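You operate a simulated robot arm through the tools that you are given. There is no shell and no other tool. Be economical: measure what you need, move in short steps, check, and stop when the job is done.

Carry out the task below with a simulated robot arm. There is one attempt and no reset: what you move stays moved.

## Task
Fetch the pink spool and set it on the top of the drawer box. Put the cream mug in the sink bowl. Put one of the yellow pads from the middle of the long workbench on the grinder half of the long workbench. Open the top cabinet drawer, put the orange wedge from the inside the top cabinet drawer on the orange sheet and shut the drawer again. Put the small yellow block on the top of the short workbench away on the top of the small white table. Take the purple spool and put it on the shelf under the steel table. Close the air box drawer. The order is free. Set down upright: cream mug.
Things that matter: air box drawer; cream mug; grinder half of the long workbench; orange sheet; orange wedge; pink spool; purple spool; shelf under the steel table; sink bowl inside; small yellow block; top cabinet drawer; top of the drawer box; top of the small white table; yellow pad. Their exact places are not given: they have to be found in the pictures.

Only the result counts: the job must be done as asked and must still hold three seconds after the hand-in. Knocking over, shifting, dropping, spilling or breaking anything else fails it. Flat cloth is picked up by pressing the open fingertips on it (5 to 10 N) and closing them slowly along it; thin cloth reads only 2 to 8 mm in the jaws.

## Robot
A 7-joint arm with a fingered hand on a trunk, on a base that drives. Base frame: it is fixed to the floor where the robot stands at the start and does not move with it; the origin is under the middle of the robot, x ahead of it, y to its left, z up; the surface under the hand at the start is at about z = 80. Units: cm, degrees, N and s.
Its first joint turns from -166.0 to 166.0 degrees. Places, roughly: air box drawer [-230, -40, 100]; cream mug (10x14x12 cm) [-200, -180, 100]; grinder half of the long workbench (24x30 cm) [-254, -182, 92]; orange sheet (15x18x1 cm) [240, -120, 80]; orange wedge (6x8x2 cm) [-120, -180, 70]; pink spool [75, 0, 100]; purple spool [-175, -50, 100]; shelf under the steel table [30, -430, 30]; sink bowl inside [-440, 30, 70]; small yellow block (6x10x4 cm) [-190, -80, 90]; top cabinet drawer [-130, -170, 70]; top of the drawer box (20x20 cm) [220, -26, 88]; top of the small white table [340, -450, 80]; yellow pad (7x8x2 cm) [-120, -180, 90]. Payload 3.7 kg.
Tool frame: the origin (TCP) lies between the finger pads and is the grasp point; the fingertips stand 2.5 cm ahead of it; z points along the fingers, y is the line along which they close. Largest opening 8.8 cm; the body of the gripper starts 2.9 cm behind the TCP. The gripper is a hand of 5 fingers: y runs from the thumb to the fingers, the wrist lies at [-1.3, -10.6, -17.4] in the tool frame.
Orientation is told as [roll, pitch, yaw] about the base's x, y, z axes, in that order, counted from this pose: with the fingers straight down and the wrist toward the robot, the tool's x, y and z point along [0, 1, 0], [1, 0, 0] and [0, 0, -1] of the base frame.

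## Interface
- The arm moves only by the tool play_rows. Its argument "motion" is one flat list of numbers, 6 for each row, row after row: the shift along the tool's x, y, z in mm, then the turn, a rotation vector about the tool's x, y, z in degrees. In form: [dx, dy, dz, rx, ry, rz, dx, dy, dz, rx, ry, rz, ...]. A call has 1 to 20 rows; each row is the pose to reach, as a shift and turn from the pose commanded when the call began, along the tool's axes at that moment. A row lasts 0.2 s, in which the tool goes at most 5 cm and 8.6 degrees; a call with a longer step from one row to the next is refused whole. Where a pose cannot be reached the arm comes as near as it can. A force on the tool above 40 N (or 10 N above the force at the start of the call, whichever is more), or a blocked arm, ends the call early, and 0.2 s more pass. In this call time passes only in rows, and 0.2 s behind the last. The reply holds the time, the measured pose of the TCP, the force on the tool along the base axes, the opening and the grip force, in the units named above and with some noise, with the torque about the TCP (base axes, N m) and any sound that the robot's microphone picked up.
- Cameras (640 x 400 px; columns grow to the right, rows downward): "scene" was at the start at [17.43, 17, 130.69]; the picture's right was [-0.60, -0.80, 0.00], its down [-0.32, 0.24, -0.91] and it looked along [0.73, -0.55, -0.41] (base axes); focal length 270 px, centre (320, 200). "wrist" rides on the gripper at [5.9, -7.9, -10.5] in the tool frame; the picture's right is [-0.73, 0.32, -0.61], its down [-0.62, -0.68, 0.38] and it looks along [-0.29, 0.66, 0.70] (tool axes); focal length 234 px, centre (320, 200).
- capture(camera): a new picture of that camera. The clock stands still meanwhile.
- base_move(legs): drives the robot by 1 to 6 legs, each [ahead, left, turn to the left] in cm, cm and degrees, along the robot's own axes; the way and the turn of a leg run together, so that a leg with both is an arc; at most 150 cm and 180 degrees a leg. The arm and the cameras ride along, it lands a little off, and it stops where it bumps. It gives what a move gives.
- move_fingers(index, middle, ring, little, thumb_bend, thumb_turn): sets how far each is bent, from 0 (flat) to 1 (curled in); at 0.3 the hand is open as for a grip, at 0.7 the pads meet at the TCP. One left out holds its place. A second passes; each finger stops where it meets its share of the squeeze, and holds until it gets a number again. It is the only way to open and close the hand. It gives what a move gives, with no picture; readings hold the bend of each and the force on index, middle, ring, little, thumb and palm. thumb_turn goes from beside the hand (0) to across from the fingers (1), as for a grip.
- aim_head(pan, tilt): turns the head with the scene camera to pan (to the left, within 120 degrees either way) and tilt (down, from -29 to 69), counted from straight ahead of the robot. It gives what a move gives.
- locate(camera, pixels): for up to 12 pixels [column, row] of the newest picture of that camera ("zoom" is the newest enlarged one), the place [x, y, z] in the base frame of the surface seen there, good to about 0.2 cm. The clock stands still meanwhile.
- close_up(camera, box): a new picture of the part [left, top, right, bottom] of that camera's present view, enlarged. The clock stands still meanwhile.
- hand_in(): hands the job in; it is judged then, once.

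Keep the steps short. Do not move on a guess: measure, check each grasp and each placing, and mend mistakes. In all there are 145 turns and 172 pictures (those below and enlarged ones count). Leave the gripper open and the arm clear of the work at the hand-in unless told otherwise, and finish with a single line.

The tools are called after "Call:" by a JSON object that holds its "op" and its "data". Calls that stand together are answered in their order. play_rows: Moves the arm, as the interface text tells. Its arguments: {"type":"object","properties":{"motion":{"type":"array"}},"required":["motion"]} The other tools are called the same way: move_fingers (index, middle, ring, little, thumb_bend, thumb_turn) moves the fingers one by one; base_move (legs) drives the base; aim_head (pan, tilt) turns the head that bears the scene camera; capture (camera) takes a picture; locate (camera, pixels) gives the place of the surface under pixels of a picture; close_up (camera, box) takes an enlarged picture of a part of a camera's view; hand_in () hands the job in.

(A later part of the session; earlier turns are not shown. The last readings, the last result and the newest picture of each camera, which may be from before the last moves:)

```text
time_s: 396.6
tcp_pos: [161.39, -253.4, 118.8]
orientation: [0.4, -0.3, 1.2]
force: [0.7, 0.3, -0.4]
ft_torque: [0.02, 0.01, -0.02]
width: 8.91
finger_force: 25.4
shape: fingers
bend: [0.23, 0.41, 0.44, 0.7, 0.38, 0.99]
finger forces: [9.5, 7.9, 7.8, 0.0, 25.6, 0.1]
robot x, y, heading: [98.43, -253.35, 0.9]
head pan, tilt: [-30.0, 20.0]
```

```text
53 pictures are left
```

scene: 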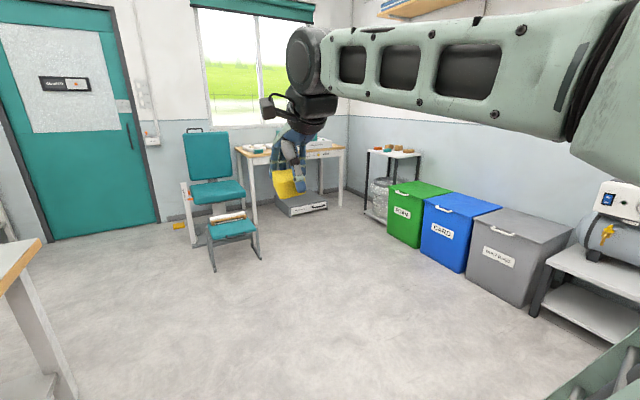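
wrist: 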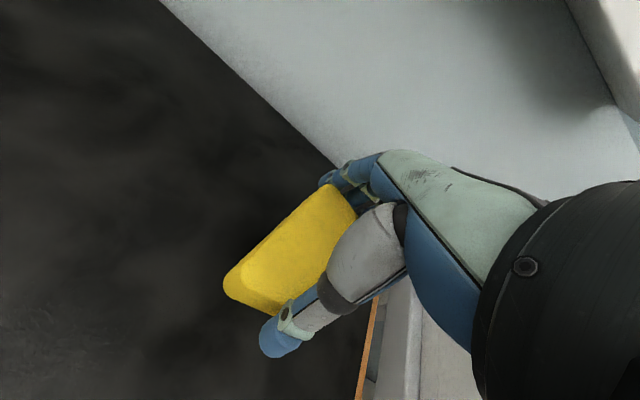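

Call:
{"op": "locate", "data": {"camera": "scene", "pixels": [[393, 156], [370, 153], [418, 158], [262, 158], [340, 148], [245, 155], [300, 155], [385, 220], [432, 246], [255, 265], [300, 215], [400, 151]]}}

Call:
{"op": "close_up", "data": {"camera": "scene", "box": [220, 110, 460, 260]}}

```text
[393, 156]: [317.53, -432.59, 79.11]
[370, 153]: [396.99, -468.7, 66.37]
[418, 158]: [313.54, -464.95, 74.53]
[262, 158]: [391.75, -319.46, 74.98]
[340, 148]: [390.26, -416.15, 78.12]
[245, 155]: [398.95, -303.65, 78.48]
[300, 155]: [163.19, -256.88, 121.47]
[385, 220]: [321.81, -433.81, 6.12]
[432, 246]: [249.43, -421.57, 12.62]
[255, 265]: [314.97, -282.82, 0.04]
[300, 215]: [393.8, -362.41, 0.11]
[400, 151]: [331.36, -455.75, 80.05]
```

```text
2.67 times, centred on (340, 185) of scene
```

zoom: 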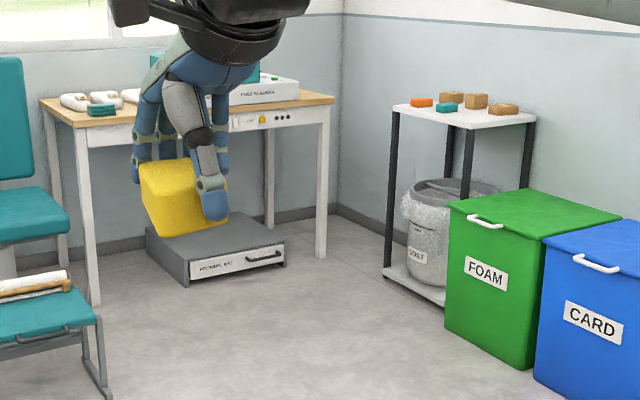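

The small white table is the black-framed one at (332,−452), z 80. I drive diagonally clear of stool and bins and face it.

Call:
{"op": "base_move", "data": {"legs": [[0, 0, -27.5], [130, 0, 0], [118, 0, 0], [0, 0, -63.5]]}}

Call:
{"op": "aim_head", "data": {"pan": 0, "tilt": 35}}

Call:
{"op": "capture", "data": {"camera": "scene"}}

```text
time_s: 412.7
tcp_pos: [320.27, -425.17, 118.85]
orientation: [0.5, -0.3, -87.5]
force: [0.0, -0.2, 0.0]
ft_torque: [0.0, -0.02, -0.03]
width: 8.85
finger_force: 25.1
shape: fingers
bend: [0.23, 0.41, 0.44, 0.7, 0.39, 0.99]
finger forces: [9.3, 7.9, 7.7, 0.0, 24.9, 0.0]
robot x, y, heading: [318.98, -362.1, -88.0]
head pan, tilt: [-30.0, 20.0]
```

```text
time_s: 413.6
tcp_pos: [320.15, -425.02, 118.77]
orientation: [0.4, -0.4, -87.5]
force: [0.2, 0.3, 0.2]
ft_torque: [0.02, 0.0, 0.03]
width: 8.85
finger_force: 25.4
shape: fingers
bend: [0.23, 0.41, 0.44, 0.7, 0.39, 0.99]
finger forces: [9.3, 7.8, 7.7, 0.0, 25.0, 0.1]
robot x, y, heading: [319.31, -362.01, -87.8]
head pan, tilt: [0.0, 35.0]
```

```text
51 pictures are left
```

scene: 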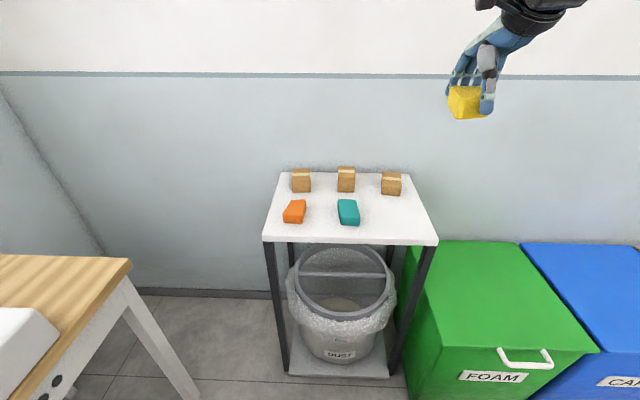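

Call:
{"op": "locate", "data": {"camera": "scene", "pixels": [[266, 238], [434, 240], [280, 178], [408, 178], [293, 210], [348, 212], [390, 220], [400, 205], [412, 225], [391, 182], [348, 235], [545, 355]]}}

Call:
{"op": "close_up", "data": {"camera": "scene", "box": [250, 150, 450, 270]}}

```text
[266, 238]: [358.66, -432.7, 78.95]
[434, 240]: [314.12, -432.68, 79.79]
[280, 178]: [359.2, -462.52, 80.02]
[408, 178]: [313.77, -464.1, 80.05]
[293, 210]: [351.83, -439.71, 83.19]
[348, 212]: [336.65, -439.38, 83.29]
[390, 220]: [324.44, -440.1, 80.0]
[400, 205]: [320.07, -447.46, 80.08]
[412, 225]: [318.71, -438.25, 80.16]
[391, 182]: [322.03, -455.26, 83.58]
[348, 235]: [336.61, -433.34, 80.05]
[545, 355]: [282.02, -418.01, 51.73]
```

```text
3.20 times, centred on (350, 210) of scene
```

zoom: 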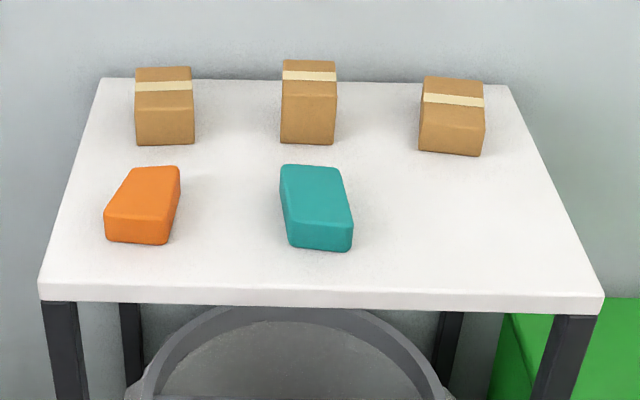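

The right front of the table is free. I lower the block at about (321.5,−440).

Call:
{"op": "play_rows", "data": {"motion": [2, 38, 10, 0, 0, 0, 4, 76, 25, 0, 0, 0, 6, 110, 45, 0, 0, 0, 7, 140, 70, 0, 0, 0, 7, 150, 105, 0, 0, 0, 7, 150, 145, 0, 0, 0, 7, 150, 185, 0, 0, 0, 7, 150, 225, 0, 0, 0, 7, 150, 265, 0, 0, 0, 7, 150, 300, 0, 0, 0, 7, 150, 325, 0, 0, 0, 7, 150, 340, 0, 0, 0, 7, 150, 348, 0, 0, 0, 7, 150, 353, 0, 0, 0]}}

Call:
{"op": "close_up", "data": {"camera": "scene", "box": [250, 120, 450, 270]}}

```text
time_s: 416.6
tcp_pos: [321.84, -440.09, 83.65]
orientation: [0.4, -0.5, -87.5]
force: [-1.3, 1.2, 8.8]
ft_torque: [-0.31, -0.07, -0.05]
width: 8.76
finger_force: 26.5
shape: fingers
bend: [0.23, 0.41, 0.44, 0.7, 0.4, 0.99]
finger forces: [11.0, 8.1, 7.9, 0.0, 25.3, 0.0]
robot x, y, heading: [319.27, -362.1, -88.2]
head pan, tilt: [0.0, 35.0]
```

```text
2.67 times, centred on (350, 195) of scene
```

zoom: 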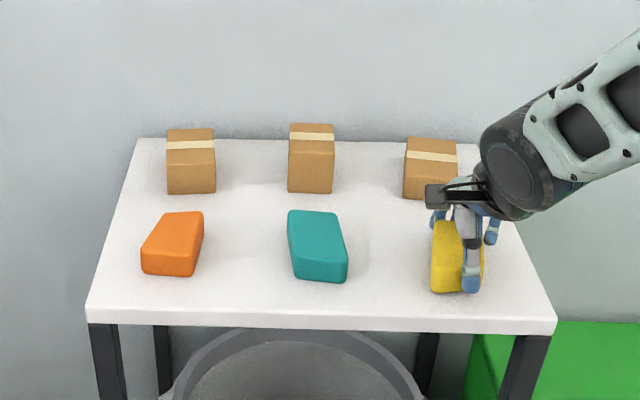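

Contact. I open the thumb first and the fingers only a little, to stay clear of the brown box behind.

Call:
{"op": "move_fingers", "data": {"index": 0.2, "middle": 0.34, "ring": 0.36, "little": 0.5, "thumb_bend": 0.2}}

Call:
{"op": "play_rows", "data": {"motion": [0, 0, -4, 0, 0, 0, 0, 0, -10, 0, 0, 0, 0, 0, -25, 0, 0, 0, 0, 0, -50, 0, 0, 0, 0, 0, -90, 0, 0, 0, 0, -20, -130, 0, 0, 0, 0, -50, -160, 0, 0, 0, 0, -80, -190, 0, 0, 0, 0, -110, -220, 0, 0, 0, 0, -140, -250, 0, 0, 0, 0, -170, -280, 0, 0, 0, 0, -190, -320, 0, 0, 0]}}

Call:
{"op": "close_up", "data": {"camera": "scene", "box": [250, 120, 450, 270]}}

```text
time_s: 417.6
tcp_pos: [321.78, -440.13, 83.52]
orientation: [0.4, -0.3, -87.5]
force: [0.2, -0.2, -0.5]
ft_torque: [0.0, -0.02, -0.01]
width: 10.35
finger_force: 0.5
shape: fingers
bend: [0.2, 0.33, 0.36, 0.5, 0.2, 1.0]
finger forces: [0.1, 0.4, 0.0, 0.1, 0.3, 0.1]
robot x, y, heading: [318.91, -361.93, -87.9]
head pan, tilt: [0.0, 35.0]
```

```text
time_s: 420.2
tcp_pos: [320.69, -420.85, 115.21]
orientation: [0.3, -0.1, -87.5]
force: [0.2, -1.8, -0.3]
ft_torque: [-0.02, 0.02, -0.01]
width: 10.33
finger_force: 0.0
shape: fingers
bend: [0.2, 0.34, 0.36, 0.5, 0.2, 1.0]
finger forces: [0.1, 0.0, 0.1, 0.0, 0.1, 0.0]
robot x, y, heading: [318.93, -361.67, -87.9]
head pan, tilt: [0.0, 35.0]
```

```text
2.67 times, centred on (350, 195) of scene
```

zoom: 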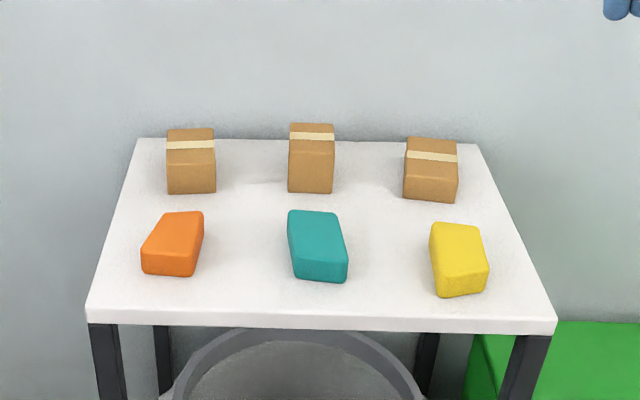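

The block stands well on the white table. Now I drive back to the cabinet for the wedge.

Call:
{"op": "base_move", "data": {"legs": [[0, 0, -119], [130, 0, 0], [125, 0, 0], [0, 0, 27], [110, 0, 0]]}}

```text
time_s: 444.1
tcp_pos: [-78.13, -244.73, 115.22]
orientation: [0.4, -0.3, 178.6]
force: [0.7, 0.3, 0.3]
ft_torque: [0.01, 0.01, 0.01]
width: 10.34
finger_force: 0.1
shape: fingers
bend: [0.2, 0.34, 0.36, 0.5, 0.2, 1.0]
finger forces: [0.0, 0.0, 0.0, 0.0, 0.0, 0.0]
robot x, y, heading: [-19.13, -247.35, 178.4]
head pan, tilt: [0.0, 35.0]
```

Call:
{"op": "base_move", "data": {"legs": [[0, 19, 0], [112, 0, 0], [0, 0, -88.5]]}}

Call:
{"op": "aim_head", "data": {"pan": 0, "tilt": 45}}

Call:
{"op": "capture", "data": {"camera": "scene"}}

```text
time_s: 454.8
tcp_pos: [-130.67, -203.09, 115.29]
orientation: [0.5, -0.4, 88.9]
force: [-0.8, -0.3, 0.0]
ft_torque: [-0.01, 0.02, 0.02]
width: 10.35
finger_force: 0.0
shape: fingers
bend: [0.2, 0.34, 0.36, 0.5, 0.2, 1.0]
finger forces: [0.0, 0.1, 0.0, 0.1, 0.1, 0.0]
robot x, y, heading: [-132.68, -261.54, 88.4]
head pan, tilt: [0.0, 35.0]
```

```text
time_s: 455.5
tcp_pos: [-130.65, -203.18, 115.15]
orientation: [0.5, -0.3, 88.8]
force: [-1.0, 0.2, -0.1]
ft_torque: [-0.04, 0.02, -0.01]
width: 10.33
finger_force: 0.0
shape: fingers
bend: [0.2, 0.34, 0.36, 0.5, 0.2, 1.0]
finger forces: [0.0, 0.0, 0.0, 0.0, 0.0, 0.0]
robot x, y, heading: [-132.44, -262.21, 88.4]
head pan, tilt: [0.0, 45.0]
```

```text
47 pictures are left
```

scene: 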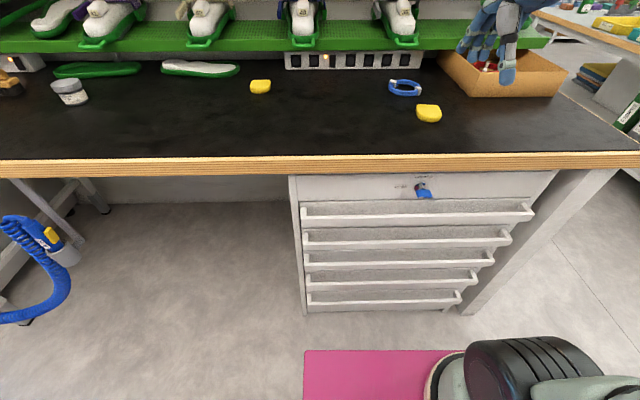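

I measure the top handle bar and the gap behind it.

Call:
{"op": "close_up", "data": {"camera": "scene", "box": [290, 165, 450, 245]}}

Call:
{"op": "locate", "data": {"camera": "zoom", "pixels": [[200, 197], [200, 190], [200, 205], [200, 185], [200, 178], [200, 165], [200, 150], [200, 215], [200, 225], [60, 185], [520, 100]]}}

```text
4.00 times, centred on (370, 205) of scene
```

zoom: 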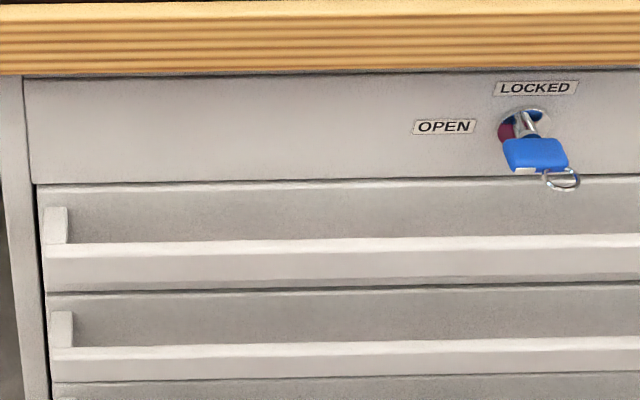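

```text
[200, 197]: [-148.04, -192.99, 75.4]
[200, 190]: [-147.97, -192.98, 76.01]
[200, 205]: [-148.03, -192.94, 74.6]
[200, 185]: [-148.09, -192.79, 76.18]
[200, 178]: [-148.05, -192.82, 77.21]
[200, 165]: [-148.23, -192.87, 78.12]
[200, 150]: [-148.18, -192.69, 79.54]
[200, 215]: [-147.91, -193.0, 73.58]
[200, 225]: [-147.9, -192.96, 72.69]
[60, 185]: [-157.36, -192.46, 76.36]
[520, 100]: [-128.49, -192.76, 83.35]
```

Call:
{"op": "locate", "data": {"camera": "zoom", "pixels": [[200, 236], [200, 240], [200, 244], [200, 248], [200, 260], [200, 275], [200, 288], [56, 210], [56, 225], [480, 240], [200, 345], [200, 355]]}}

```text
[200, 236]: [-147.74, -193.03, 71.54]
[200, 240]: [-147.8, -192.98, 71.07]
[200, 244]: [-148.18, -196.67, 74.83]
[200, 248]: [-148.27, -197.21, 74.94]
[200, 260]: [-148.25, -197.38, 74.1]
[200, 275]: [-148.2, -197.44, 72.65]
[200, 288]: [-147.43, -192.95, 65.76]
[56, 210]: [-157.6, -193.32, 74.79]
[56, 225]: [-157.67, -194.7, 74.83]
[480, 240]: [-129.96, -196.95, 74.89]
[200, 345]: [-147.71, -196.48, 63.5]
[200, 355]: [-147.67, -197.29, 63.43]
```

Bar: y −196.6…−197.4, z 72.3…74.9, gap 3.6 cm behind it. I tilt the hand 25° forward and come down in front of the bench edge at x≈−145, clear of the key.

Call:
{"op": "move_fingers", "data": {"index": 0.55, "middle": 0.55, "ring": 0.55, "little": 0.55, "thumb_bend": 0.25}}

Call:
{"op": "play_rows", "data": {"motion": [36, -10, 10, -6, 0, 0, 72, -25, 20, -12, 0, 0, 108, -40, 30, -18, 0, 0, 143, -45, 45, -25, 0, 0, 143, -45, 85, -25, 0, 0, 143, -45, 125, -25, 0, 0, 143, -45, 165, -25, 0, 0, 143, -45, 205, -25, 0, 0, 143, -45, 245, -25, 0, 0, 143, -45, 285, -25, 0, 0, 143, -45, 325, -25, 0, 0, 143, -45, 358, -25, 0, 0]}}

Call:
{"op": "close_up", "data": {"camera": "scene", "box": [250, 120, 490, 280]}}

```text
time_s: 456.5
tcp_pos: [-130.69, -203.02, 115.17]
orientation: [0.5, -0.2, 88.9]
force: [0.7, 0.5, 0.1]
ft_torque: [0.0, -0.01, 0.03]
width: 6.17
finger_force: 0.0
shape: fingers
bend: [0.55, 0.55, 0.55, 0.55, 0.25, 1.0]
finger forces: [0.0, 0.1, 0.1, 0.1, 0.0, 0.0]
robot x, y, heading: [-132.98, -262.27, 88.4]
head pan, tilt: [0.0, 45.0]
```

```text
time_s: 459.1
tcp_pos: [-152.52, -204.39, 83.96]
orientation: [4.4, -23.9, 90.0]
force: [-1.2, 0.1, 1.3]
ft_torque: [-0.02, 0.01, -0.02]
width: 6.16
finger_force: 0.0
shape: fingers
bend: [0.55, 0.55, 0.55, 0.55, 0.25, 1.0]
finger forces: [0.0, 0.1, 0.0, 0.0, 0.0, 0.0]
out of reach, approached as far as the arm can: row 8, 9, 10, 11, 12
robot x, y, heading: [-132.72, -262.1, 88.4]
head pan, tilt: [0.0, 45.0]
```

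```text
2.50 times, centred on (370, 200) of scene
```

zoom: 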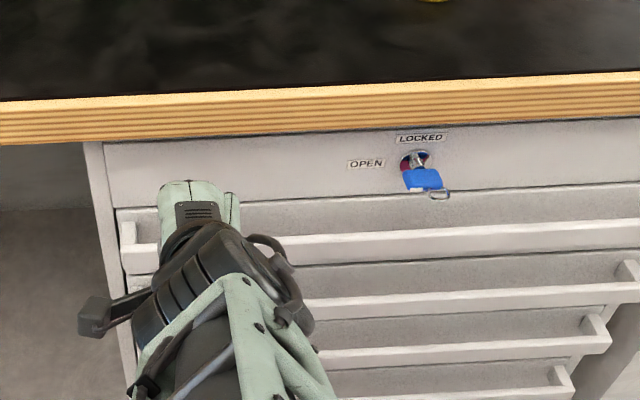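

Too close for that pose. I raise the arm again, and will stand to the right (east) of the cabinet to have more distance.

Call:
{"op": "play_rows", "data": {"motion": [0, 16, -34, 0, 0, 0, 0, 32, -68, 0, 0, 0, 0, 48, -102, 0, 0, 0, 0, 64, -136, 6, 0, 0, 0, 80, -170, 12, 0, 0, 0, 96, -204, 18, 0, 0, 0, 111, -238, 25, 0, 0, 0, 127, -272, 25, 0, 0]}}

Call:
{"op": "base_move", "data": {"legs": [[0, -78, 0], [0, 0, 42]]}}

Call:
{"op": "aim_head", "data": {"pan": 0, "tilt": 40}}

Call:
{"op": "capture", "data": {"camera": "scene"}}

```text
time_s: 460.9
tcp_pos: [-152.37, -202.78, 113.61]
orientation: [0.2, -0.2, 88.9]
force: [0.4, -0.2, -0.2]
ft_torque: [0.05, 0.04, 0.0]
width: 6.14
finger_force: 0.1
shape: fingers
bend: [0.55, 0.55, 0.55, 0.55, 0.25, 1.0]
finger forces: [0.0, 0.1, 0.0, 0.0, 0.1, 0.0]
robot x, y, heading: [-132.69, -261.58, 88.5]
head pan, tilt: [0.0, 45.0]
```

```text
time_s: 467.1
tcp_pos: [-107.47, -232.74, 113.56]
orientation: [0.4, -0.3, 129.9]
force: [0.7, -0.1, 0.2]
ft_torque: [0.01, 0.0, -0.01]
width: 6.16
finger_force: 0.1
shape: fingers
bend: [0.55, 0.55, 0.55, 0.55, 0.25, 1.0]
finger forces: [0.0, 0.0, 0.1, 0.0, 0.0, 0.0]
robot x, y, heading: [-53.5, -264.39, 129.5]
head pan, tilt: [0.0, 45.0]
```

```text
time_s: 467.8
tcp_pos: [-107.47, -232.77, 113.64]
orientation: [0.4, -0.3, 129.8]
force: [0.5, -0.1, 0.1]
ft_torque: [-0.02, 0.03, 0.02]
width: 6.15
finger_force: 0.1
shape: fingers
bend: [0.55, 0.55, 0.55, 0.55, 0.25, 1.0]
finger forces: [0.0, 0.1, 0.0, 0.0, 0.0, 0.0]
robot x, y, heading: [-53.64, -264.76, 129.7]
head pan, tilt: [0.0, 40.0]
```

```text
44 pictures are left
```

scene: 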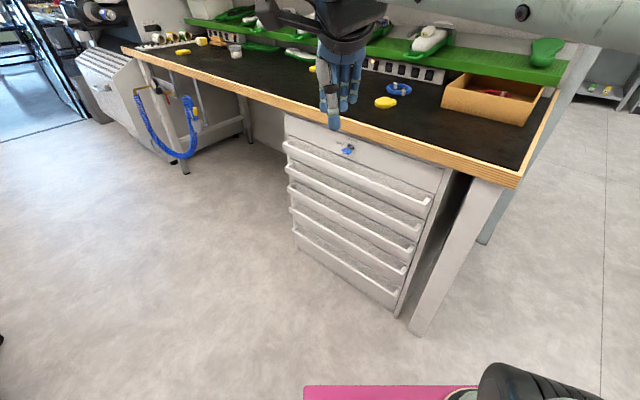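

I rotate the hand to face the drawer front squarely and lower it in front of the bench edge.

Call:
{"op": "play_rows", "data": {"motion": [-10, 21, 23, 0, 0, 5, -20, 42, 46, 0, 0, 10, -30, 62, 70, 0, 0, 15, -40, 83, 93, 0, 0, 20, -50, 104, 116, 0, 0, 25, -60, 125, 140, 0, 0, 30, -70, 145, 163, 0, 0, 35, -79, 166, 186, 0, 0, 40]}}

Call:
{"op": "play_rows", "data": {"motion": [0, 0, 20, -4, 0, 0, 0, 0, 45, -8, 0, 0, 0, 5, 70, -12, 0, 0, 0, 15, 95, -16, 0, 0, 0, 30, 120, -20, 0, 0, 0, 50, 142, -22, 0, 0, 0, 70, 160, -22, 0, 0]}}

Call:
{"op": "close_up", "data": {"camera": "scene", "box": [260, 80, 460, 240]}}

```text
time_s: 469.6
tcp_pos: [-112.06, -214.84, 94.89]
orientation: [0.3, -0.1, 89.8]
force: [-0.5, 0.4, 0.9]
ft_torque: [-0.01, -0.01, 0.04]
width: 6.14
finger_force: 0.1
shape: fingers
bend: [0.55, 0.55, 0.55, 0.55, 0.25, 1.0]
finger forces: [0.1, 0.0, 0.0, 0.1, 0.0, 0.0]
robot x, y, heading: [-53.83, -264.72, 129.2]
head pan, tilt: [0.0, 40.0]
```

```text
time_s: 471.2
tcp_pos: [-112.07, -207.83, 78.78]
orientation: [0.5, -22.1, 89.8]
force: [-0.2, 0.3, -0.1]
ft_torque: [-0.01, -0.01, -0.04]
width: 6.16
finger_force: 0.1
shape: fingers
bend: [0.55, 0.55, 0.55, 0.55, 0.25, 1.0]
finger forces: [0.0, 0.1, 0.1, 0.1, 0.0, 0.1]
robot x, y, heading: [-53.35, -264.37, 129.6]
head pan, tilt: [0.0, 40.0]
```

```text
2.50 times, centred on (360, 160) of scene
```

zoom: 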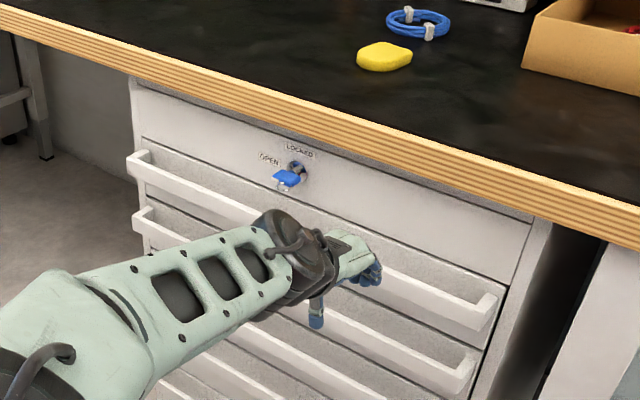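

Reached. Now forward over the bar, then down into the gap.

Call:
{"op": "play_rows", "data": {"motion": [0, 26, 10, 0, 0, 0, 0, 51, 20, 0, 0, 0, 0, 76, 31, 0, 0, 0, 0, 102, 41, 0, 0, 0, 0, 97, 53, 0, 0, 0, 0, 92, 65, 0, 0, 0, 0, 87, 77, 0, 0, 0, 0, 82, 89, 0, 0, 0]}}

Call:
{"op": "close_up", "data": {"camera": "scene", "box": [300, 110, 460, 220]}}

Call:
{"op": "capture", "data": {"camera": "wrist"}}

```text
time_s: 473.0
tcp_pos: [-112.24, -196.96, 73.82]
orientation: [0.6, -22.0, 89.7]
force: [0.3, -7.3, 2.9]
ft_torque: [0.22, -0.01, -0.07]
width: 6.13
finger_force: 3.6
shape: fingers
bend: [0.55, 0.58, 0.55, 0.55, 0.25, 1.0]
finger forces: [0.0, 7.3, 0.0, 0.0, 0.1, 0.0]
robot x, y, heading: [-53.43, -264.7, 129.5]
head pan, tilt: [0.0, 40.0]
```

```text
3.64 times, centred on (380, 165) of scene
```

zoom: 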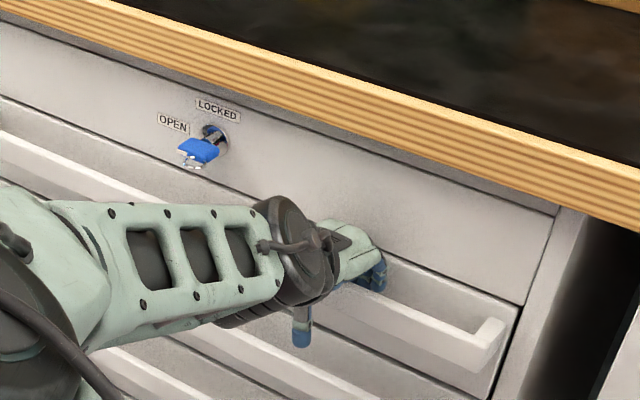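

```text
41 pictures are left
```

wrist: 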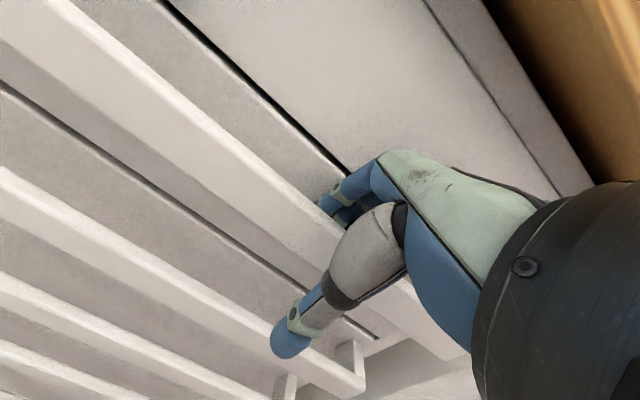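

Fingers are behind the bar. I close on it and pull out gently.

Call:
{"op": "move_fingers", "data": {"index": 0.75, "middle": 0.75, "ring": 0.75, "little": 0.75, "thumb_bend": 0.7}}

Call:
{"op": "play_rows", "data": {"motion": [0, -9, -4, 0, 0, 0, 0, -18, -8, 0, 0, 0, 0, -28, -11, 0, 0, 0, 0, -37, -15, 0, 0, 0, 0, -46, -19, 0, 0, 0, 0, -56, -22, 0, 0, 0]}}

Call:
{"op": "close_up", "data": {"camera": "scene", "box": [260, 90, 460, 230]}}

```text
time_s: 474.0
tcp_pos: [-112.18, -197.06, 73.7]
orientation: [0.5, -21.9, 89.7]
force: [5.7, 0.4, -8.5]
ft_torque: [0.0, -0.01, 0.13]
width: 0.87
finger_force: 9.1
shape: fingers
bend: [0.75, 0.74, 0.74, 0.74, 0.58, 1.0]
finger forces: [1.5, 1.9, 2.1, 3.2, 10.0, 0.0]
robot x, y, heading: [-53.56, -264.3, 129.4]
head pan, tilt: [0.0, 40.0]
```

```text
time_s: 475.4
tcp_pos: [-112.47, -202.79, 73.72]
orientation: [0.5, -22.0, 89.7]
force: [7.4, 0.2, -6.5]
ft_torque: [-0.04, -0.1, 0.18]
width: 0.86
finger_force: 9.5
shape: fingers
bend: [0.75, 0.74, 0.74, 0.74, 0.58, 1.0]
finger forces: [1.7, 1.4, 2.3, 3.2, 10.4, 0.1]
robot x, y, heading: [-53.79, -264.65, 129.5]
head pan, tilt: [0.0, 40.0]
```

```text
2.86 times, centred on (360, 160) of scene
```

zoom: 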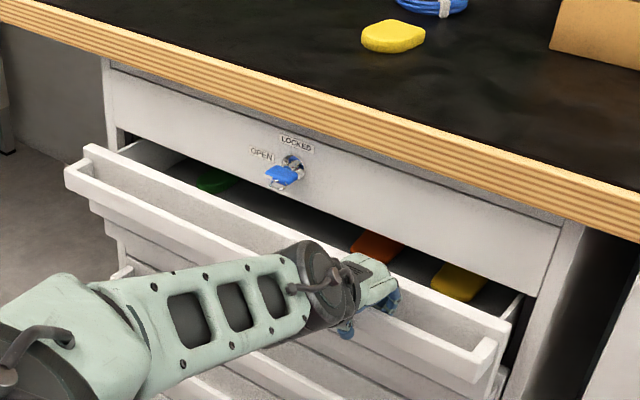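

The drawer is unlocked and opens; I see the orange wedge. I pull 19 cm more.

Call:
{"op": "play_rows", "data": {"motion": [0, -15, -6, 0, 0, 0, 0, -33, -13, 0, 0, 0, 0, -51, -21, 0, 0, 0, 0, -70, -28, 0, 0, 0, 0, -88, -36, 0, 0, 0, 0, -107, -43, 0, 0, 0, 0, -125, -51, 0, 0, 0, 0, -144, -58, 0, 0, 0, 0, -162, -66, 0, 0, 0, 0, -176, -71, 0, 0, 0]}}

Call:
{"op": "capture", "data": {"camera": "scene"}}

```text
time_s: 477.6
tcp_pos: [-112.25, -222.02, 73.73]
orientation: [0.6, -22.0, 89.8]
force: [2.9, -2.2, -3.9]
ft_torque: [-0.08, -0.03, 0.14]
width: 0.87
finger_force: 9.4
shape: fingers
bend: [0.75, 0.74, 0.74, 0.74, 0.58, 1.0]
finger forces: [1.5, 1.4, 2.2, 3.1, 10.5, 0.0]
robot x, y, heading: [-53.62, -264.63, 129.4]
head pan, tilt: [0.0, 40.0]
```

```text
39 pictures are left
```

scene: 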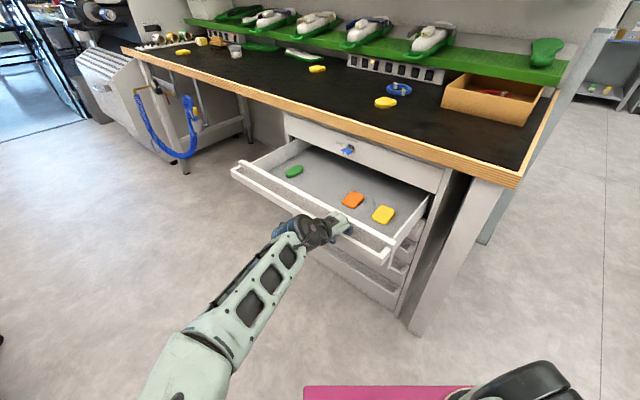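

The drawer is 25 cm open; the wedge is at (352,200). I measure it and release the bar.

Call:
{"op": "close_up", "data": {"camera": "scene", "box": [300, 160, 420, 240]}}

Call:
{"op": "locate", "data": {"camera": "zoom", "pixels": [[278, 165], [345, 190], [305, 250], [225, 215], [285, 205], [335, 218], [200, 180], [370, 230], [470, 205], [250, 140]]}}

Call:
{"op": "move_fingers", "data": {"index": 0.55, "middle": 0.55, "ring": 0.55, "little": 0.55, "thumb_bend": 0.25}}

Call:
{"op": "play_rows", "data": {"motion": [0, 8, -18, 0, 0, 0, 0, 16, -37, 0, 0, 0, 0, 30, -74, 0, 0, 0, 0, 45, -111, 0, 0, 0, 0, 60, -148, 4, 0, 0, 0, 75, -185, 9, 0, 0, 0, 75, -185, 15, 0, 0, 0, 75, -185, 22, 0, 0]}}

```text
5.00 times, centred on (360, 200) of scene
```

zoom: 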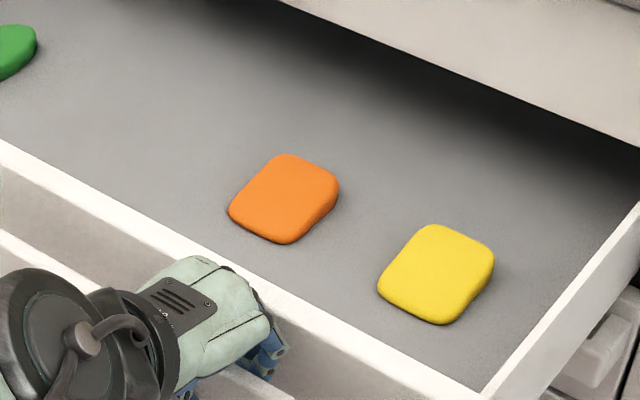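

```text
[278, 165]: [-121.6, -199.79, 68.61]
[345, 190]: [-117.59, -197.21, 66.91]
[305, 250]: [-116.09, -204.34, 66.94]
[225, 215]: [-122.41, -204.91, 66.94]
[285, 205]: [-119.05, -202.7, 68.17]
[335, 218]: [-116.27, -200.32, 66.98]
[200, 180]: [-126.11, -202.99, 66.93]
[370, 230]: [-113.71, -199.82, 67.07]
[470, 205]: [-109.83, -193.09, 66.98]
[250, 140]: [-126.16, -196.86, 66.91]
```

```text
time_s: 478.6
tcp_pos: [-112.28, -221.92, 73.52]
orientation: [0.6, -22.0, 89.7]
force: [-0.3, -0.3, -0.2]
ft_torque: [0.0, 0.02, 0.01]
width: 6.05
finger_force: 0.0
shape: fingers
bend: [0.55, 0.55, 0.55, 0.55, 0.25, 1.0]
finger forces: [0.0, 0.0, 0.0, 0.1, 0.1, 0.1]
robot x, y, heading: [-53.79, -264.65, 129.5]
head pan, tilt: [0.0, 40.0]
```

```text
time_s: 480.4
tcp_pos: [-112.31, -221.86, 93.78]
orientation: [0.4, 0.1, 89.8]
force: [0.4, -0.1, 0.3]
ft_torque: [0.01, 0.04, -0.01]
width: 6.07
finger_force: 0.1
shape: fingers
bend: [0.55, 0.55, 0.55, 0.55, 0.25, 1.0]
finger forces: [0.1, 0.0, 0.0, 0.0, 0.1, 0.0]
robot x, y, heading: [-53.45, -264.45, 129.5]
head pan, tilt: [0.0, 40.0]
```

Wedge: centre ≈(−119.3,−202.1), floor z 66.9, top 68.6. I open the hand and approach below the bench edge.

Call:
{"op": "move_fingers", "data": {"index": 0.27, "middle": 0.27, "ring": 0.27, "little": 0.27, "thumb_bend": 0.27}}

Call:
{"op": "play_rows", "data": {"motion": [18, 25, 30, 0, 0, 0, 36, 50, 60, 0, 0, 0, 54, 75, 90, 0, 0, 0, 70, 100, 118, 0, 0, 0, 70, 130, 133, 0, 0, 0, 70, 165, 135, 0, 0, 0, 70, 198, 138, 0, 0, 0, 70, 198, 165, 0, 0, 0, 70, 198, 185, 0, 0, 0]}}

Call:
{"op": "capture", "data": {"camera": "wrist"}}

Call:
{"op": "close_up", "data": {"camera": "scene", "box": [280, 110, 440, 240]}}

```text
time_s: 481.4
tcp_pos: [-112.18, -221.89, 93.83]
orientation: [0.5, 0.0, 89.9]
force: [0.7, -0.4, 0.4]
ft_torque: [0.02, -0.01, 0.01]
width: 9.04
finger_force: 0.0
shape: fingers
bend: [0.27, 0.27, 0.27, 0.27, 0.27, 1.0]
finger forces: [0.0, 0.0, 0.0, 0.0, 0.0, 0.0]
robot x, y, heading: [-53.69, -264.69, 129.6]
head pan, tilt: [0.0, 40.0]
```

```text
time_s: 483.4
tcp_pos: [-119.25, -202.01, 75.08]
orientation: [0.5, 0.1, 89.8]
force: [1.5, -0.7, 0.5]
ft_torque: [0.0, -0.01, 0.0]
width: 9.06
finger_force: 0.1
shape: fingers
bend: [0.27, 0.27, 0.27, 0.27, 0.27, 1.0]
finger forces: [0.0, 0.1, 0.0, 0.0, 0.0, 0.0]
robot x, y, heading: [-53.62, -264.75, 129.3]
head pan, tilt: [0.0, 40.0]
```

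```text
37 pictures are left
```

wrist: 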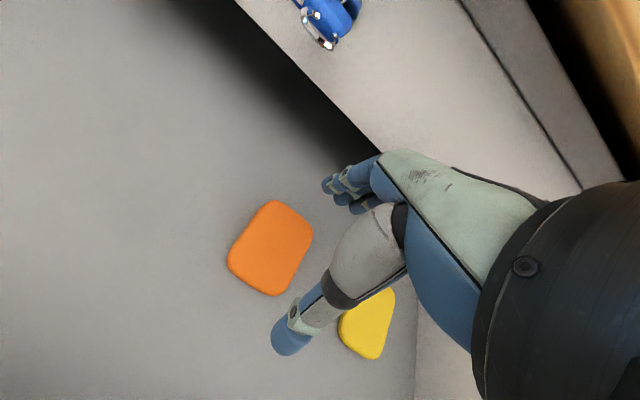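

```text
3.08 times, centred on (360, 175) of scene
```

zoom: 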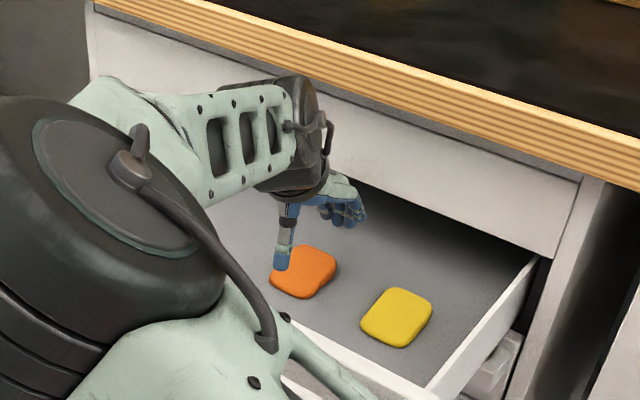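

Aligned like the pad before. I go down and close.

Call:
{"op": "play_rows", "data": {"motion": [0, 0, 20, 0, 0, 0, 0, 0, 36, 0, 0, 0, 0, 0, 47, 0, 0, 0, 0, 0, 53, 0, 0, 0]}}

Call:
{"op": "move_fingers", "data": {"index": 0.7, "middle": 0.7, "ring": 0.7, "little": 0.7, "thumb_bend": 0.7}}

Call:
{"op": "play_rows", "data": {"motion": [0, 0, -15, 0, 0, 0, 0, 0, -40, 0, 0, 0, 0, 0, -70, 0, 0, 0]}}

Call:
{"op": "capture", "data": {"camera": "wrist"}}

```text
time_s: 484.4
tcp_pos: [-119.37, -202.19, 69.8]
orientation: [0.4, 0.1, 89.9]
force: [0.5, -0.1, -0.5]
ft_torque: [-0.04, -0.03, 0.0]
width: 9.08
finger_force: 0.5
shape: fingers
bend: [0.27, 0.27, 0.27, 0.27, 0.27, 1.0]
finger forces: [0.1, 0.1, 0.0, 0.0, 0.0, 0.0]
robot x, y, heading: [-53.59, -264.37, 129.5]
head pan, tilt: [0.0, 40.0]
```

```text
time_s: 485.4
tcp_pos: [-119.37, -202.25, 69.8]
orientation: [0.5, 0.1, 89.8]
force: [0.0, 1.8, 11.8]
ft_torque: [-0.63, -0.01, -0.05]
width: 4.9
finger_force: 13.9
shape: fingers
bend: [0.61, 0.63, 0.67, 0.7, 0.37, 1.0]
finger forces: [4.7, 5.2, 1.9, 0.0, 16.5, 0.0]
robot x, y, heading: [-53.47, -264.76, 129.3]
head pan, tilt: [0.0, 40.0]
```

```text
time_s: 486.2
tcp_pos: [-119.22, -202.21, 76.9]
orientation: [0.4, 0.0, 90.0]
force: [-0.6, -0.5, -0.6]
ft_torque: [-0.01, -0.02, 0.01]
width: 1.84
finger_force: 0.1
shape: fingers
bend: [0.7, 0.7, 0.7, 0.7, 0.52, 1.0]
finger forces: [0.0, 0.0, 0.1, 0.0, 0.0, 0.0]
robot x, y, heading: [-53.54, -264.53, 129.5]
head pan, tilt: [0.0, 40.0]
```

```text
35 pictures are left
```

wrist: 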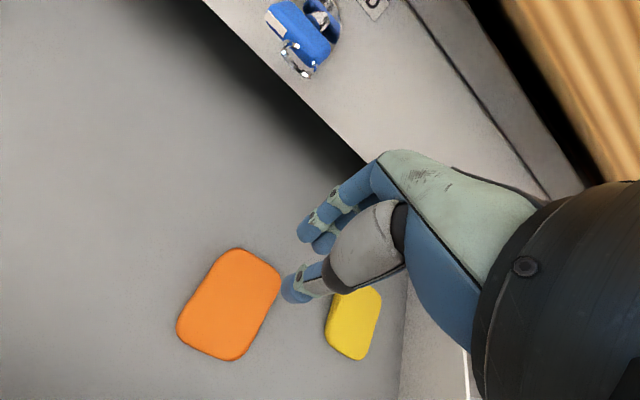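

It slipped: the wedge is thin. I measure its new place and thickness profile.

Call:
{"op": "locate", "data": {"camera": "wrist", "pixels": [[238, 255], [273, 280], [232, 350], [185, 325], [230, 305], [215, 275], [255, 315], [205, 340], [255, 262], [252, 335]]}}

```text
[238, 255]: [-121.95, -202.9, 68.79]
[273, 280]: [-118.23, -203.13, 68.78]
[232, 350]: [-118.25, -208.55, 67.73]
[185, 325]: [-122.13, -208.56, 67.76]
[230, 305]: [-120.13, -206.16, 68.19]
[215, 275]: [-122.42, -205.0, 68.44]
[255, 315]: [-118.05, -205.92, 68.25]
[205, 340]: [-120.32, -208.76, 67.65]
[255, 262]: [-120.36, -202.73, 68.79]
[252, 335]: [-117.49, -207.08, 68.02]
```

The wedge tapers along y but is even along x: centre (−120.1,−205.3). I turn the hand by 90° to grip it along x.

Call:
{"op": "play_rows", "data": {"motion": [0, -25, -15, 0, 0, 0, 0, -50, -30, 0, 0, 0, 0, -75, -40, 0, 0, -8.2, 2, -75, -40, 0, 0, -16.4, 4, -75, -40, 0, 0, -24.6, 6, -75, -40, 0, 0, -32.8, 9, -75, -40, 0, 0, -41, 9, -75, -40, 0, 0, -49.2, 9, -75, -40, 0, 0, -57.4, 9, -75, -40, 0, 0, -65.6, 9, -75, -40, 0, 0, -73.8, 9, -75, -40, 0, 0, -82, 9, -75, -40, 0, 0, -90]}}

Call:
{"op": "move_fingers", "data": {"index": 0.27, "middle": 0.27, "ring": 0.27, "little": 0.27, "thumb_bend": 0.32}}

Call:
{"op": "capture", "data": {"camera": "wrist"}}

Call:
{"op": "close_up", "data": {"camera": "scene", "box": [280, 110, 440, 240]}}

```text
time_s: 489.0
tcp_pos: [-120.14, -209.63, 81.0]
orientation: [0.0, -0.5, -179.9]
force: [-1.1, -0.6, -0.6]
ft_torque: [0.01, -0.01, -0.02]
width: 1.84
finger_force: 0.1
shape: fingers
bend: [0.7, 0.7, 0.7, 0.7, 0.52, 1.0]
finger forces: [0.0, 0.0, 0.0, 0.1, 0.1, 0.1]
robot x, y, heading: [-53.6, -264.52, 129.6]
head pan, tilt: [0.0, 40.0]
```

```text
time_s: 490.0
tcp_pos: [-120.19, -209.61, 80.96]
orientation: [0.0, -0.5, 180.0]
force: [0.4, -0.6, -1.0]
ft_torque: [0.0, -0.01, -0.02]
width: 8.56
finger_force: 0.0
shape: fingers
bend: [0.27, 0.27, 0.27, 0.27, 0.32, 1.0]
finger forces: [0.1, 0.0, 0.0, 0.0, 0.0, 0.0]
robot x, y, heading: [-53.3, -264.67, 129.5]
head pan, tilt: [0.0, 40.0]
```

```text
34 pictures are left
```

wrist: 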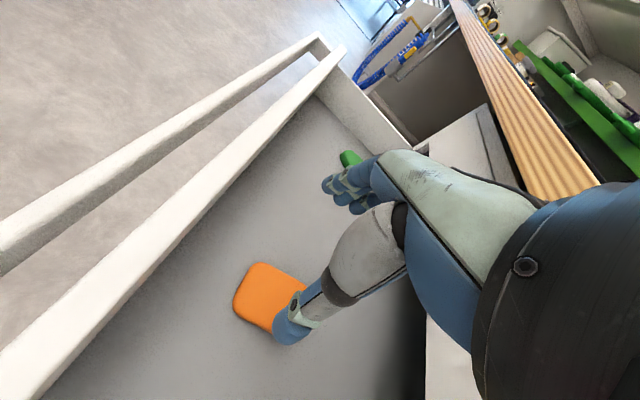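

```text
3.08 times, centred on (360, 175) of scene
```

zoom: 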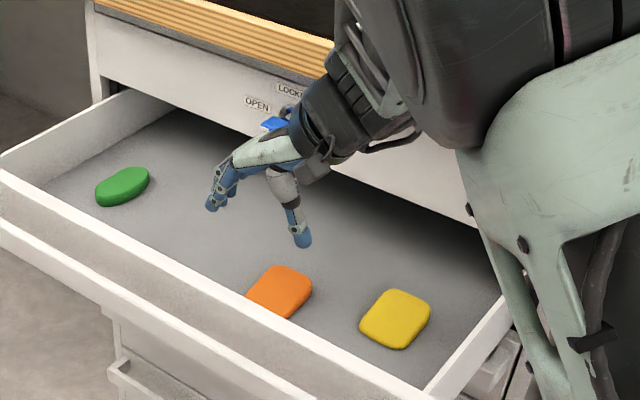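

Now I move over the wedge, go down and close more firmly.

Call:
{"op": "play_rows", "data": {"motion": [-20, -1, 20, 0, 0, 0, -44, -2, 45, 0, 0, 0, -44, -2, 75, 0, 0, 0, -44, -2, 95, 0, 0, 0, -44, -2, 107, 0, 0, 0, -44, -2, 114, 0, 0, 0]}}

Call:
{"op": "move_fingers", "data": {"index": 0.8, "middle": 0.8, "ring": 0.8, "little": 0.8, "thumb_bend": 0.7}}

Call:
{"op": "play_rows", "data": {"motion": [0, 0, -10, 0, 0, 0, 0, 0, -25, 0, 0, 0, 0, 0, -50, 0, 0, 0]}}

Call:
{"op": "capture", "data": {"camera": "wrist"}}

```text
time_s: 491.4
tcp_pos: [-119.95, -205.42, 69.69]
orientation: [0.0, -0.6, 179.9]
force: [-0.1, 0.2, 0.4]
ft_torque: [0.01, 0.0, -0.01]
width: 8.57
finger_force: 0.1
shape: fingers
bend: [0.27, 0.27, 0.27, 0.27, 0.32, 1.0]
finger forces: [0.1, 0.0, 0.1, 0.0, 0.1, 0.0]
robot x, y, heading: [-53.62, -264.54, 129.5]
head pan, tilt: [0.0, 40.0]
```

```text
time_s: 492.4
tcp_pos: [-119.96, -205.4, 69.73]
orientation: [0.0, -0.5, 179.9]
force: [-3.3, -0.5, 10.4]
ft_torque: [-0.14, 0.29, -0.02]
width: 5.01
finger_force: 26.7
shape: fingers
bend: [0.54, 0.56, 0.61, 0.8, 0.42, 0.98]
finger forces: [16.1, 7.5, 7.9, 0.0, 22.1, 0.1]
robot x, y, heading: [-53.38, -264.54, 129.6]
head pan, tilt: [0.0, 40.0]
```

```text
time_s: 493.2
tcp_pos: [-119.97, -205.24, 74.62]
orientation: [-0.1, -0.4, 179.9]
force: [0.1, 0.1, 0.2]
ft_torque: [0.0, 0.01, -0.01]
width: 5.01
finger_force: 22.4
shape: fingers
bend: [0.55, 0.56, 0.61, 0.8, 0.41, 0.98]
finger forces: [7.5, 6.9, 7.8, 0.0, 22.5, 0.0]
robot x, y, heading: [-53.81, -264.78, 129.5]
head pan, tilt: [0.0, 40.0]
```

```text
32 pictures are left
```

wrist: 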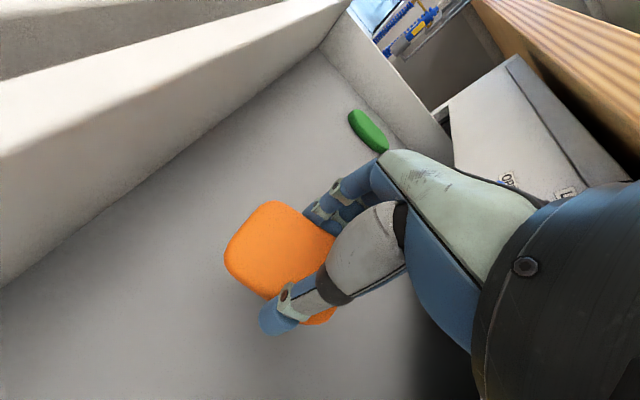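

The wedge is held firmly. Holding it, I lift over the drawer front, come down in front of the bar, and will push the (very light) drawer shut with the side of the hand.

Call:
{"op": "play_rows", "data": {"motion": [0, 0, -40, 0, 0, 0, 0, -10, -80, 0, 0, 0, 40, -25, -95, 0, 0, 0, 80, -40, -95, 0, 0, 0, 120, -55, -95, 0, 0, 0, 160, -70, -95, 0, 0, 0, 200, -80, -95, 0, 0, 0, 240, -80, -95, 0, 0, 0, 255, -80, -60, 0, 0, 0, 255, -80, -20, 0, 0, 0, 255, -80, 10, 0, 0, 0]}}

Call:
{"op": "capture", "data": {"camera": "scene"}}

```text
time_s: 495.6
tcp_pos: [-112.19, -230.77, 73.31]
orientation: [0.1, -0.5, 179.9]
force: [0.0, 0.5, 0.1]
ft_torque: [-0.01, -0.02, -0.04]
width: 4.99
finger_force: 22.5
shape: fingers
bend: [0.55, 0.56, 0.61, 0.8, 0.41, 0.98]
finger forces: [7.3, 7.2, 7.7, 0.1, 22.3, 0.0]
robot x, y, heading: [-53.55, -264.22, 129.5]
head pan, tilt: [0.0, 40.0]
```

```text
31 pictures are left
```

scene: 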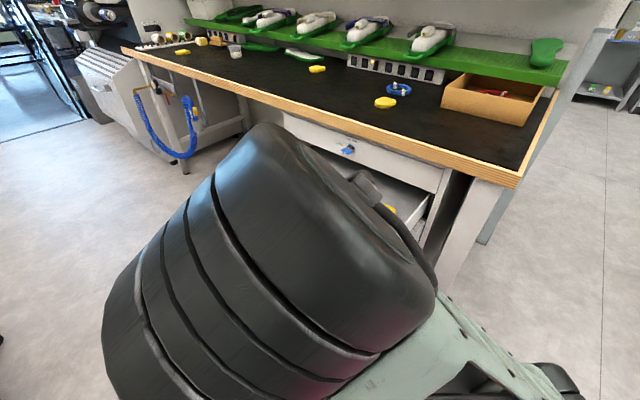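

I push toward the bench slowly.

Call:
{"op": "play_rows", "data": {"motion": [-15, 0, 0, 0, 0, 0, -30, 0, 0, 0, 0, 0, -45, 0, 0, 0, 0, 0, -60, 0, 0, 0, 0, 0, -75, 0, 0, 0, 0, 0, -90, 0, 0, 0, 0, 0, -105, 0, 0, 0, 0, 0, -120, 0, 0, 0, 0, 0, -135, 0, 0, 0, 0, 0, -150, 0, 0, 0, 0, 0, -165, 0, 0, 0, 0, 0, -180, 0, 0, 0, 0, 0, -195, 0, 0, 0, 0, 0, -210, 0, 0, 0, 0, 0, -225, 0, 0, 0, 0, 0, -240, 0, 0, 0, 0, 0, -255, 0, 0, 0, 0, 0, -268, 0, 0, 0, 0, 0]}}

Call:
{"op": "capture", "data": {"camera": "scene"}}

Call:
{"op": "capture", "data": {"camera": "wrist"}}

```text
time_s: 499.4
tcp_pos: [-111.91, -204.08, 73.51]
orientation: [0.0, -0.4, 179.9]
force: [0.4, -0.2, -0.6]
ft_torque: [-0.02, -0.02, 0.03]
width: 4.99
finger_force: 22.5
shape: fingers
bend: [0.55, 0.56, 0.61, 0.8, 0.41, 0.98]
finger forces: [7.3, 7.2, 7.8, 0.0, 22.2, 0.0]
robot x, y, heading: [-53.33, -264.49, 129.6]
head pan, tilt: [0.0, 40.0]
```

```text
30 pictures are left
```

scene: 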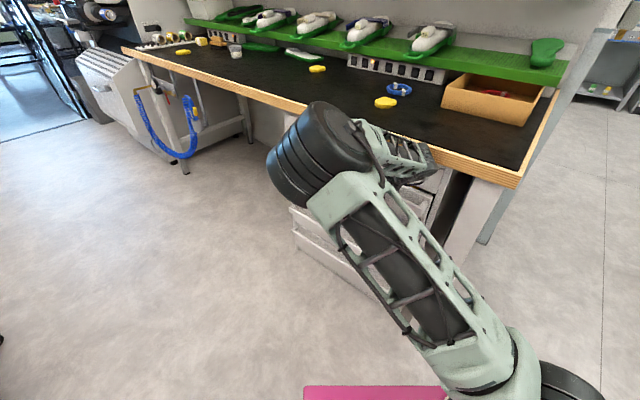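

```text
29 pictures are left
```

wrist: 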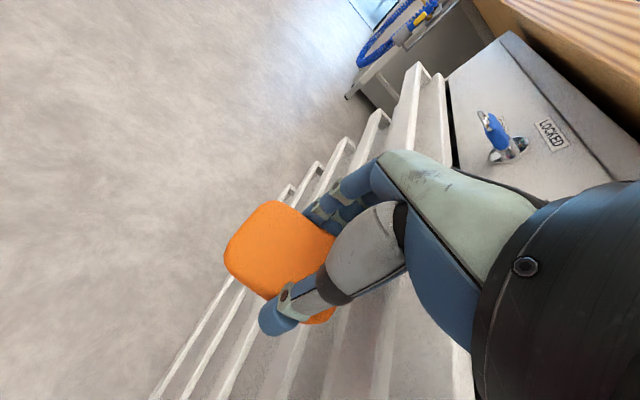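

The drawer is nearly shut (thin dark gap). I push the last centimetres until it resists.

Call:
{"op": "play_rows", "data": {"motion": [-6, 0, 0, 0, 0, 0, -12, 0, 0, 0, 0, 0, -18, 0, 0, 0, 0, 0, -24, 0, 0, 0, 0, 0, -29, 0, 0, 0, 0, 0, -33, 0, 0, 0, 0, 0]}}

Call:
{"op": "capture", "data": {"camera": "wrist"}}

```text
time_s: 500.8
tcp_pos: [-111.99, -201.32, 73.39]
orientation: [0.1, -0.4, -179.9]
force: [0.1, -7.4, 5.1]
ft_torque: [0.3, 0.07, 0.05]
width: 5.02
finger_force: 26.5
shape: fingers
bend: [0.55, 0.56, 0.61, 0.8, 0.41, 0.98]
finger forces: [7.4, 7.3, 7.8, 8.4, 22.3, 0.1]
robot x, y, heading: [-53.99, -264.93, 129.5]
head pan, tilt: [0.0, 40.0]
```

```text
28 pictures are left
```

wrist: 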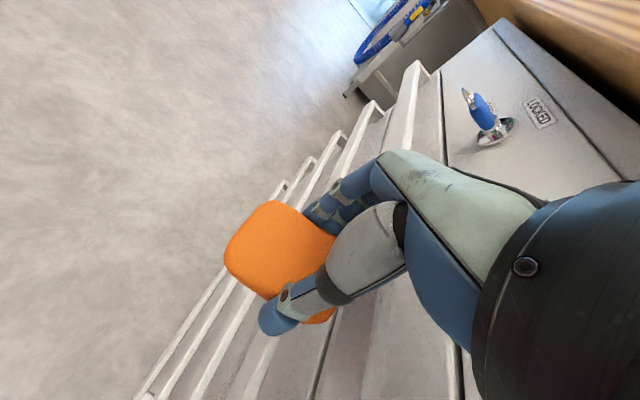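

Resistance 7 N: shut. I back away, raise the arm and verify.

Call:
{"op": "play_rows", "data": {"motion": [30, 0, 0, 0, 0, 0, 70, 0, 0, 0, 0, 0, 110, 0, -15, 0, 0, 0, 140, 0, -45, 0, 0, 0, 150, 0, -85, 0, 0, 0, 150, 0, -125, 0, 0, 0, 150, 0, -165, 0, 0, 0, 150, 0, -205, 0, 0, 0, 150, 0, -245, 0, 0, 0, 150, 0, -285, 0, 0, 0, 150, 0, -325, 0, 0, 0, 150, 0, -365, 0, 0, 0, 150, 0, -405, 0, 0, 0, 150, 0, -445, 0, 0, 0]}}

Call:
{"op": "capture", "data": {"camera": "scene"}}

Call:
{"op": "locate", "data": {"camera": "scene", "pixels": [[320, 160], [350, 172], [400, 190], [300, 147], [420, 205]]}}

Call:
{"op": "close_up", "data": {"camera": "scene", "box": [270, 110, 450, 250]}}

```text
time_s: 503.8
tcp_pos: [-111.73, -215.53, 117.96]
orientation: [-0.1, -0.4, 179.9]
force: [-0.5, -0.3, 0.0]
ft_torque: [0.01, 0.01, 0.0]
width: 5.01
finger_force: 22.4
shape: fingers
bend: [0.55, 0.56, 0.61, 0.8, 0.41, 0.98]
finger forces: [7.3, 7.3, 7.8, 0.1, 22.1, 0.0]
robot x, y, heading: [-54.12, -264.68, 129.4]
head pan, tilt: [0.0, 40.0]
```

```text
27 pictures are left
```

scene: 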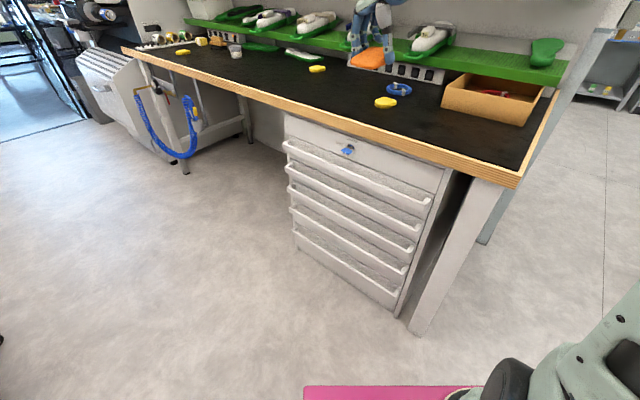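

```text
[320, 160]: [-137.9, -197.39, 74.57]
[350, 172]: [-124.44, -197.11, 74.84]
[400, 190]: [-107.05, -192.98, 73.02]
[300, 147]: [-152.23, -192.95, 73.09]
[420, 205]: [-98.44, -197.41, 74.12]
```

```text
2.86 times, centred on (360, 180) of scene
```

zoom: 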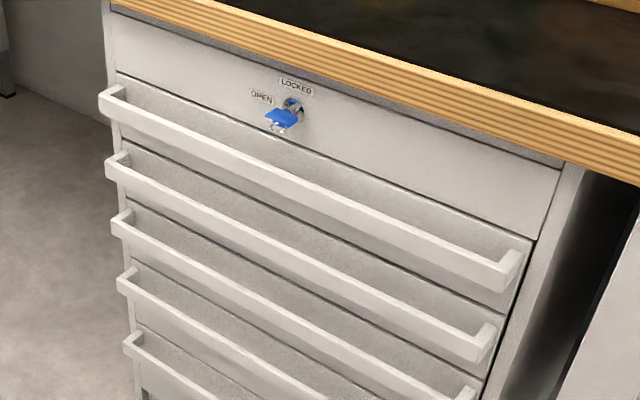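

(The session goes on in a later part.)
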